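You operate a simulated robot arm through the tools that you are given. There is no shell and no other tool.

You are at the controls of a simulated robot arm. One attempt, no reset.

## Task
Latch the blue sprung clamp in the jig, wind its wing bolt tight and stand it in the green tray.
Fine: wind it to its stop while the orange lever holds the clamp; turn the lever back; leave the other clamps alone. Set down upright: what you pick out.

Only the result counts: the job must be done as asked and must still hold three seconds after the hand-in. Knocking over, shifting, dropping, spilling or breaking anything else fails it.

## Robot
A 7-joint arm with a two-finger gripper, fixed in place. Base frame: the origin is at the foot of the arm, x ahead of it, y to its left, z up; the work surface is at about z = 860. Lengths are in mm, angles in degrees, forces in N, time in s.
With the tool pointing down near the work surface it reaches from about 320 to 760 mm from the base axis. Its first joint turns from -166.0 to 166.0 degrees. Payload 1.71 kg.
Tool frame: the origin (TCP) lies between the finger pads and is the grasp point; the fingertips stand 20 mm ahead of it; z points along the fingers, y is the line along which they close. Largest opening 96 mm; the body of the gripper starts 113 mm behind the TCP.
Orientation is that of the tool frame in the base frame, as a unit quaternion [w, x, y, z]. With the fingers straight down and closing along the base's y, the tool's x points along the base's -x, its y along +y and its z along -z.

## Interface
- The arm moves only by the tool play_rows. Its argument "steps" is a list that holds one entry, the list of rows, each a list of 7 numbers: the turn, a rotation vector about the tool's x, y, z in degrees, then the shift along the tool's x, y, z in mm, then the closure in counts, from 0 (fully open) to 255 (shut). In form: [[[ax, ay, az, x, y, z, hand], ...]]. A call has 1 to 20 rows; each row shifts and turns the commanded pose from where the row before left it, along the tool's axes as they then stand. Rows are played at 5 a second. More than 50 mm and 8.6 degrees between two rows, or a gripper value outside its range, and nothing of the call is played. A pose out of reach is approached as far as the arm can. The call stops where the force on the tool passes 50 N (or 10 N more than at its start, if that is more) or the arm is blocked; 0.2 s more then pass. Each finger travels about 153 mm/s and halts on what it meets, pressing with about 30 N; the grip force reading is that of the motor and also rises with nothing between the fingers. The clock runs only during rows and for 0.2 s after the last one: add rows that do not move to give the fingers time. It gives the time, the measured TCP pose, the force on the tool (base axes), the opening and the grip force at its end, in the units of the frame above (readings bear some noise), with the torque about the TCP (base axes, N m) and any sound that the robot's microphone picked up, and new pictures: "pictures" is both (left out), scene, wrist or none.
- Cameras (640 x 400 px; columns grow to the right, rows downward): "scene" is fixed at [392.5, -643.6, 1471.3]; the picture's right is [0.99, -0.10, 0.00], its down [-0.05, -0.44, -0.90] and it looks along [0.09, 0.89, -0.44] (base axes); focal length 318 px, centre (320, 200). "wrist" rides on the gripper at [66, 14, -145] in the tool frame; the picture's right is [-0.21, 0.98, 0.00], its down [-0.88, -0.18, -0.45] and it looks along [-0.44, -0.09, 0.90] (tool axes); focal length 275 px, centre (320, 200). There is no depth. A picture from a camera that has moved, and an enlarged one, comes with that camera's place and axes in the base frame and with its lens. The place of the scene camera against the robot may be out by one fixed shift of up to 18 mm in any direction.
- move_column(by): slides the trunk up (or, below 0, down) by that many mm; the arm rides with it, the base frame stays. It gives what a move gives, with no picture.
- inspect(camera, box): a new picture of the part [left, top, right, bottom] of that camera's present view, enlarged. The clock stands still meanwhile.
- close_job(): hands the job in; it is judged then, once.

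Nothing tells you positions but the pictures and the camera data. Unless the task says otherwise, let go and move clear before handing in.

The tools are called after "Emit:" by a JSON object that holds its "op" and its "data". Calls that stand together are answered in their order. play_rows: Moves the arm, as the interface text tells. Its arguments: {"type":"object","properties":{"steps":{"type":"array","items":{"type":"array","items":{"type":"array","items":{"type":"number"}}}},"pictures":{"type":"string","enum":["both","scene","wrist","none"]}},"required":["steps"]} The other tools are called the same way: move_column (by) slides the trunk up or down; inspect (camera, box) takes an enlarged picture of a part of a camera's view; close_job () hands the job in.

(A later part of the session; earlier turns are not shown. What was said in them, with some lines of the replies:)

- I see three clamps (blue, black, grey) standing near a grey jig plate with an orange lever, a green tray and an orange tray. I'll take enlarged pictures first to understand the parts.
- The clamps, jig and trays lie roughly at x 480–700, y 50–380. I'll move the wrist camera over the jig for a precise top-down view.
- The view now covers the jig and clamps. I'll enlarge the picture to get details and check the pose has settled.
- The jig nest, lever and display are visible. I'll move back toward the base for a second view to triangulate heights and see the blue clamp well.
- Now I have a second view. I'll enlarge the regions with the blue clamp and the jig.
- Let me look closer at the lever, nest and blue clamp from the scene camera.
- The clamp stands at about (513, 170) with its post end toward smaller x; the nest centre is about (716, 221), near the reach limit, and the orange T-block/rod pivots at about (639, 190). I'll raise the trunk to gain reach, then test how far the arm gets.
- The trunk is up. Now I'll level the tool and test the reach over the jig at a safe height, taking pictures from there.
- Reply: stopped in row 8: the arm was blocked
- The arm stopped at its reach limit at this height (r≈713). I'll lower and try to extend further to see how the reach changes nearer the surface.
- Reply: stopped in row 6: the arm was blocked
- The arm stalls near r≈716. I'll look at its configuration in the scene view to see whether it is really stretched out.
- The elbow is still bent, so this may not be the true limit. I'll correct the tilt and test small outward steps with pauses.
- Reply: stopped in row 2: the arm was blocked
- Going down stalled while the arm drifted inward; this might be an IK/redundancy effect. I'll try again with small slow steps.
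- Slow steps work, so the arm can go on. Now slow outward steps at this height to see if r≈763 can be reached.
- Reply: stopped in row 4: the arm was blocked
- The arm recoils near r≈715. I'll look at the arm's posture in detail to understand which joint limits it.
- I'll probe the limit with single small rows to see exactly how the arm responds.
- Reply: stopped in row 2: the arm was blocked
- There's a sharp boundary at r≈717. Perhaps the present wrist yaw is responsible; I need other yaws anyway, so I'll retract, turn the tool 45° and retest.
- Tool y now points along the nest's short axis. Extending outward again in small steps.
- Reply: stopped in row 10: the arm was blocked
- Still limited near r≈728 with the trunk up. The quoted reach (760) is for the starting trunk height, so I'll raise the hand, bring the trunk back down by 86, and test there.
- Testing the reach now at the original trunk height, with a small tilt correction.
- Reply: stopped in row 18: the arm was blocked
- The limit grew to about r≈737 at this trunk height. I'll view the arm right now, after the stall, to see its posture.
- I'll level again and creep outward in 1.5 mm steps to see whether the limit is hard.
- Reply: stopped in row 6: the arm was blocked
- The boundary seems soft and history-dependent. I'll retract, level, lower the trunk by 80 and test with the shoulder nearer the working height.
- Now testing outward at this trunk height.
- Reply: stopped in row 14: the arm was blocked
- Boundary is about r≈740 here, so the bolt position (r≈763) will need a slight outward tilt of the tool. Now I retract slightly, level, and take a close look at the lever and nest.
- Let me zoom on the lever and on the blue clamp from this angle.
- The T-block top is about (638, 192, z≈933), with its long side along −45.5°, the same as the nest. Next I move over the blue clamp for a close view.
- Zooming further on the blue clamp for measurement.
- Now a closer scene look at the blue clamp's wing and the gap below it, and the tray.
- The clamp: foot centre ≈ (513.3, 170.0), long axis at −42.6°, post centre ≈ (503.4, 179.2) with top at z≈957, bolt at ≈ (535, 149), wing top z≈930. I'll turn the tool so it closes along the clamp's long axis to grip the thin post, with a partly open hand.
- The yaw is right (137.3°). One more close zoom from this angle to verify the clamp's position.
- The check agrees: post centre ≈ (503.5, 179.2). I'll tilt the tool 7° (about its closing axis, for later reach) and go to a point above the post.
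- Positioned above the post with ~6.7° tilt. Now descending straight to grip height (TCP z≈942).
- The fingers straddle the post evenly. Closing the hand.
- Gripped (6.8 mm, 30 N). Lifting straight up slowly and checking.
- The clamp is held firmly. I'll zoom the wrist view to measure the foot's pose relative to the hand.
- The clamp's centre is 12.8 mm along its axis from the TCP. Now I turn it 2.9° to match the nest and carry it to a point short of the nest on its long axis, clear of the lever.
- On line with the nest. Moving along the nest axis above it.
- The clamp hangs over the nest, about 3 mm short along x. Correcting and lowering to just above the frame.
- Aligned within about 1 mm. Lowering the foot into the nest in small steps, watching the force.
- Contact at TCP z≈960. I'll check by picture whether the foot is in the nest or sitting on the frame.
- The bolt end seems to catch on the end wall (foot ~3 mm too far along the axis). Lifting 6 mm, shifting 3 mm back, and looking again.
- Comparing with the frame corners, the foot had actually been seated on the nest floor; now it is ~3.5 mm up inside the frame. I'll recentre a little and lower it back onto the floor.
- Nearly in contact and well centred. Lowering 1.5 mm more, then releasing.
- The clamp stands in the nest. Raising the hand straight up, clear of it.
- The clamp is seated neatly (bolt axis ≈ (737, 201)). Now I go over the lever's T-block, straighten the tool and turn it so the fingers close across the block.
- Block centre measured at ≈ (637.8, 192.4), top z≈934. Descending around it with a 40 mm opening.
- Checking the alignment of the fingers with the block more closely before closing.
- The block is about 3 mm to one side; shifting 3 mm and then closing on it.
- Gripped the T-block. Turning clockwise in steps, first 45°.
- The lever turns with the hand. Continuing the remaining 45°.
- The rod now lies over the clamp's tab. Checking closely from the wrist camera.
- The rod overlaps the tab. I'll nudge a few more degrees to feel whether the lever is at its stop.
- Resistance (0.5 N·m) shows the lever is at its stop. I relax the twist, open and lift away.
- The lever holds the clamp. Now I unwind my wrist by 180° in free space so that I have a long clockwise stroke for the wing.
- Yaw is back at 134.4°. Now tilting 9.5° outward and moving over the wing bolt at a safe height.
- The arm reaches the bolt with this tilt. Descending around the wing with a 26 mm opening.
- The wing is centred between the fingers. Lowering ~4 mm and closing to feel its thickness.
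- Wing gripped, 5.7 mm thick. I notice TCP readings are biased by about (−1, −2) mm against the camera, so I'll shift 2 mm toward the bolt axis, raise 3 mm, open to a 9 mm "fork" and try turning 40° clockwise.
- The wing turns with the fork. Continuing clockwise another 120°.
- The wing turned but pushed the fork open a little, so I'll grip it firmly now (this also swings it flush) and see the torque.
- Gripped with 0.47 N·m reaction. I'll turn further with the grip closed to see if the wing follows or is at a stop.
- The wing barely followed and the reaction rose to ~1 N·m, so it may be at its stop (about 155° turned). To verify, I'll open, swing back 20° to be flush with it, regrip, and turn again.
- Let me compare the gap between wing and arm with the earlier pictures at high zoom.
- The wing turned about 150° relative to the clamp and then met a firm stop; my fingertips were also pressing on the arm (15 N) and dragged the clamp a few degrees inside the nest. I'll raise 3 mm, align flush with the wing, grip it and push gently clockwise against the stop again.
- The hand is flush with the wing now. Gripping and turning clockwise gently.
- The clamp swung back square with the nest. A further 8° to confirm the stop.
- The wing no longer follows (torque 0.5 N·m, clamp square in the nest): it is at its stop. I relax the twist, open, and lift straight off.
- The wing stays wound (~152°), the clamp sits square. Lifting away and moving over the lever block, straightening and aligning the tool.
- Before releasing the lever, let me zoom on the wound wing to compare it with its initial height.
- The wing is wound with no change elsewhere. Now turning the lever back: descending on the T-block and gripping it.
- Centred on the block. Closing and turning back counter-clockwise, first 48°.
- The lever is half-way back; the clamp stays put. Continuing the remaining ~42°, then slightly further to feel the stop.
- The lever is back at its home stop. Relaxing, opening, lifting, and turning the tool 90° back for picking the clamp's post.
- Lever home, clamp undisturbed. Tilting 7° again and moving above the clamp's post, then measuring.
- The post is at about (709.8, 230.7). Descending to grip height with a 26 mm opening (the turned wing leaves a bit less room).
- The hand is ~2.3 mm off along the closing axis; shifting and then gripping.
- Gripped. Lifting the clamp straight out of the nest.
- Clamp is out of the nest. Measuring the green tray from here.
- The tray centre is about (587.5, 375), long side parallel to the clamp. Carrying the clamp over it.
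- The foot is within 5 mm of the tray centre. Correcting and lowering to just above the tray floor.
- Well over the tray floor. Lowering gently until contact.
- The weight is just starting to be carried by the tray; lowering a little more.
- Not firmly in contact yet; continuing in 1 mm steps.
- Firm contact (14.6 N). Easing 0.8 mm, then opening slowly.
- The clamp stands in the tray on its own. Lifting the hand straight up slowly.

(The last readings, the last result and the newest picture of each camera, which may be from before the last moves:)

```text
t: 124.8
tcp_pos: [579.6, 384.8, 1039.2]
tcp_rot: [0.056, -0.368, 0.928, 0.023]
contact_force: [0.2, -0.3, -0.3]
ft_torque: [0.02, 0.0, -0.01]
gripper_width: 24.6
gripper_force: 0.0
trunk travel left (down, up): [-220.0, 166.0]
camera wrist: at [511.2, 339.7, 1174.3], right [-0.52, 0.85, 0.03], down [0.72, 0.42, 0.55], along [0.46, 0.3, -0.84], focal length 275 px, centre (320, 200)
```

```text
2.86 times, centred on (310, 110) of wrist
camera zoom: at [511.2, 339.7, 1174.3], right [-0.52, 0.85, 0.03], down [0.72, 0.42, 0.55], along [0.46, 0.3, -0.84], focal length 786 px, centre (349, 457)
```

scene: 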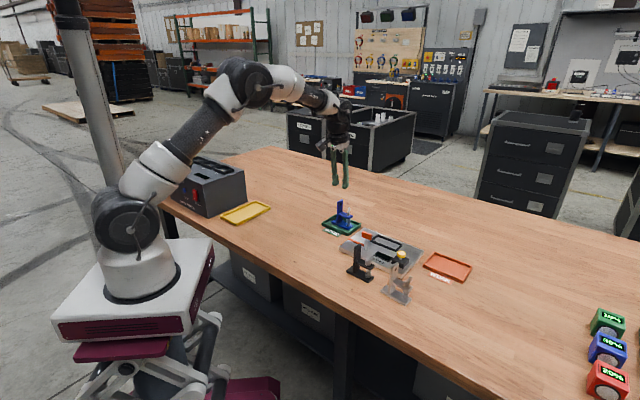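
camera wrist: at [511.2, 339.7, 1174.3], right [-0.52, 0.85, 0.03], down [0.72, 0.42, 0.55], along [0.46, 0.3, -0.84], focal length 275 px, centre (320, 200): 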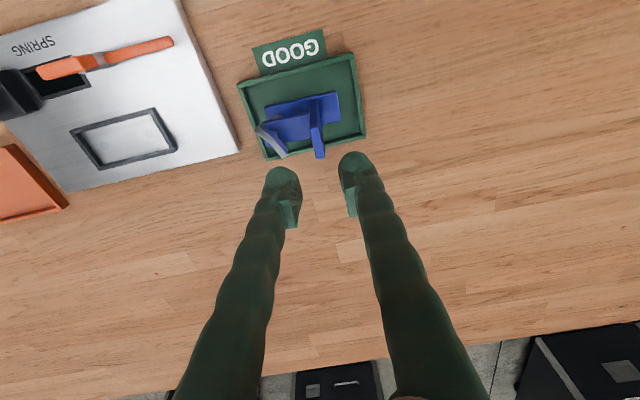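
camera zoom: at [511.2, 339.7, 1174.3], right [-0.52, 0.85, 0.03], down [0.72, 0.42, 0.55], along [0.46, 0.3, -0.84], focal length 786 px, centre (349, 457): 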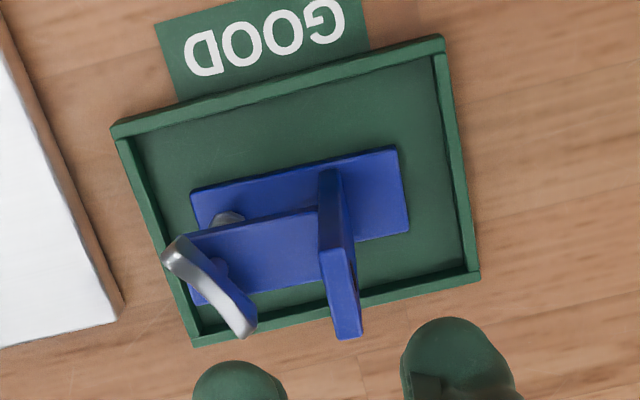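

The clamp stands upright in the green tray, the lever is home. I'll raise the hand further and check that the other clamps are untouched.

Emit:
{"op": "play_rows", "data": {"steps": [[[0, 0, 0, -4, 0, -30, 190], [0, 0, 0, -4, 0, -30, 190], [0, 0, 0, 0, 0, 0, 190], [0, 0, 0, 0, 0, 0, 190]]], "pictures": "scene"}}

Emit:
{"op": "inspect", "data": {"camera": "scene", "box": [300, 200, 480, 312]}}

Emit:
{"op": "inspect", "data": {"camera": "scene", "box": [318, 198, 368, 240]}}

```text
t: 125.8
tcp_pos: [579.8, 385.8, 1097.6]
tcp_rot: [0.057, -0.367, 0.928, 0.024]
contact_force: [-0.1, 0.0, 0.2]
ft_torque: [0.0, 0.03, 0.0]
gripper_width: 24.5
gripper_force: 0.0
trunk travel left (down, up): [-220.0, 166.0]
```

scene: 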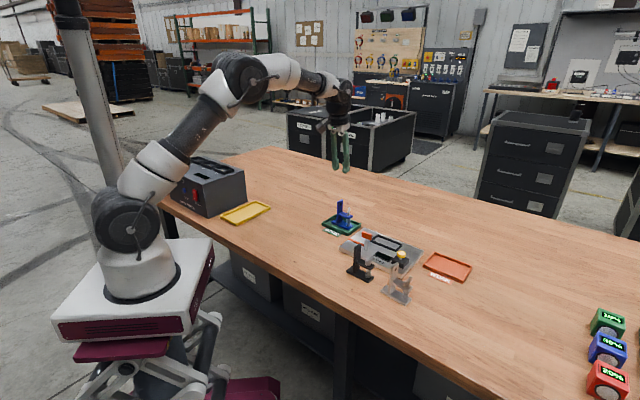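

```text
3.56 times, centred on (390, 256) of scene
camera zoom: at [392.5, -643.6, 1471.3], right [0.99, -0.1, 0.0], down [-0.05, -0.44, -0.9], along [0.09, 0.89, -0.44], focal length 1131 px, centre (71, 1)
```

zoom: 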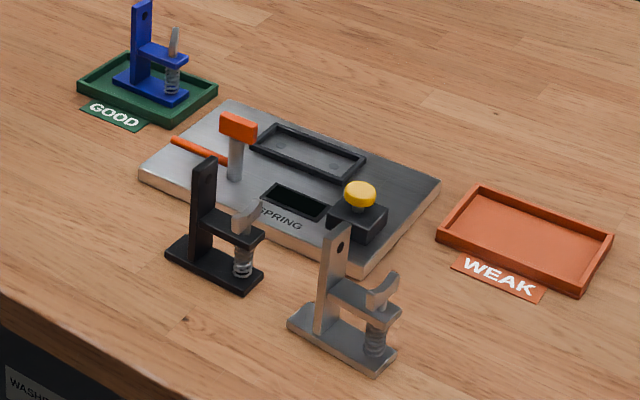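

```text
9.52 times, centred on (343, 219) of scene
camera zoom: at [392.5, -643.6, 1471.3], right [0.99, -0.1, 0.0], down [-0.05, -0.44, -0.9], along [0.09, 0.89, -0.44], focal length 3030 px, centre (101, 19)
```

zoom: 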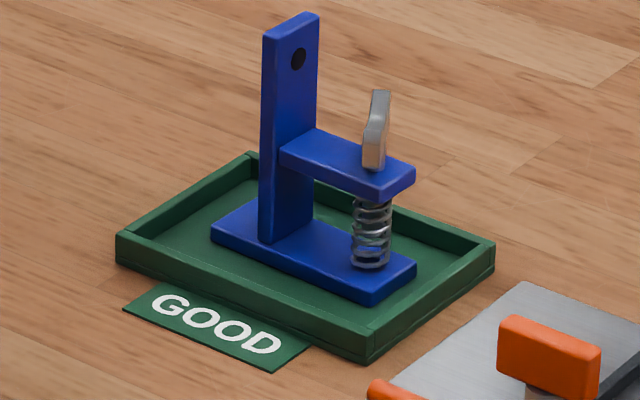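

The blue clamp stands upright in the green tray with its wing bolt wound. The lever is back home, the other clamps match the first picture, and the hand is clear, so I'm handing in.

Emit:
{"op": "close_job", "data": {}}

```text
The job is handed in.
```

I latched the blue clamp in the jig and wound its wing bolt clockwise while the orange lever held it. I then turned the lever back and stood the clamp upright in the green tray. I have handed the job in, but no verdict came back.

- **Winding:** the wing turned freely for about 150°, then met a firm stop. Turning it further only moved the whole clamp in the jig, so I took that as the bolt's stop. I saw no clear drop in the wing's height and heard no sound, so the evidence is the resistance alone.
- **Clamp in the jig:** while I was regripping the wing, my fingertips pressed on the clamp's arm and turned the clamp about 5° in its seat. It came back square before the final push against the stop.
- **Everything else:** the black and grey clamps and the jig looked the same in the last picture as in the first.

The bolt sits at the edge of the arm's reach, so I lowered the trunk by 80 mm and tilted the hand up to about 9.5°. The trunk is still lowered.
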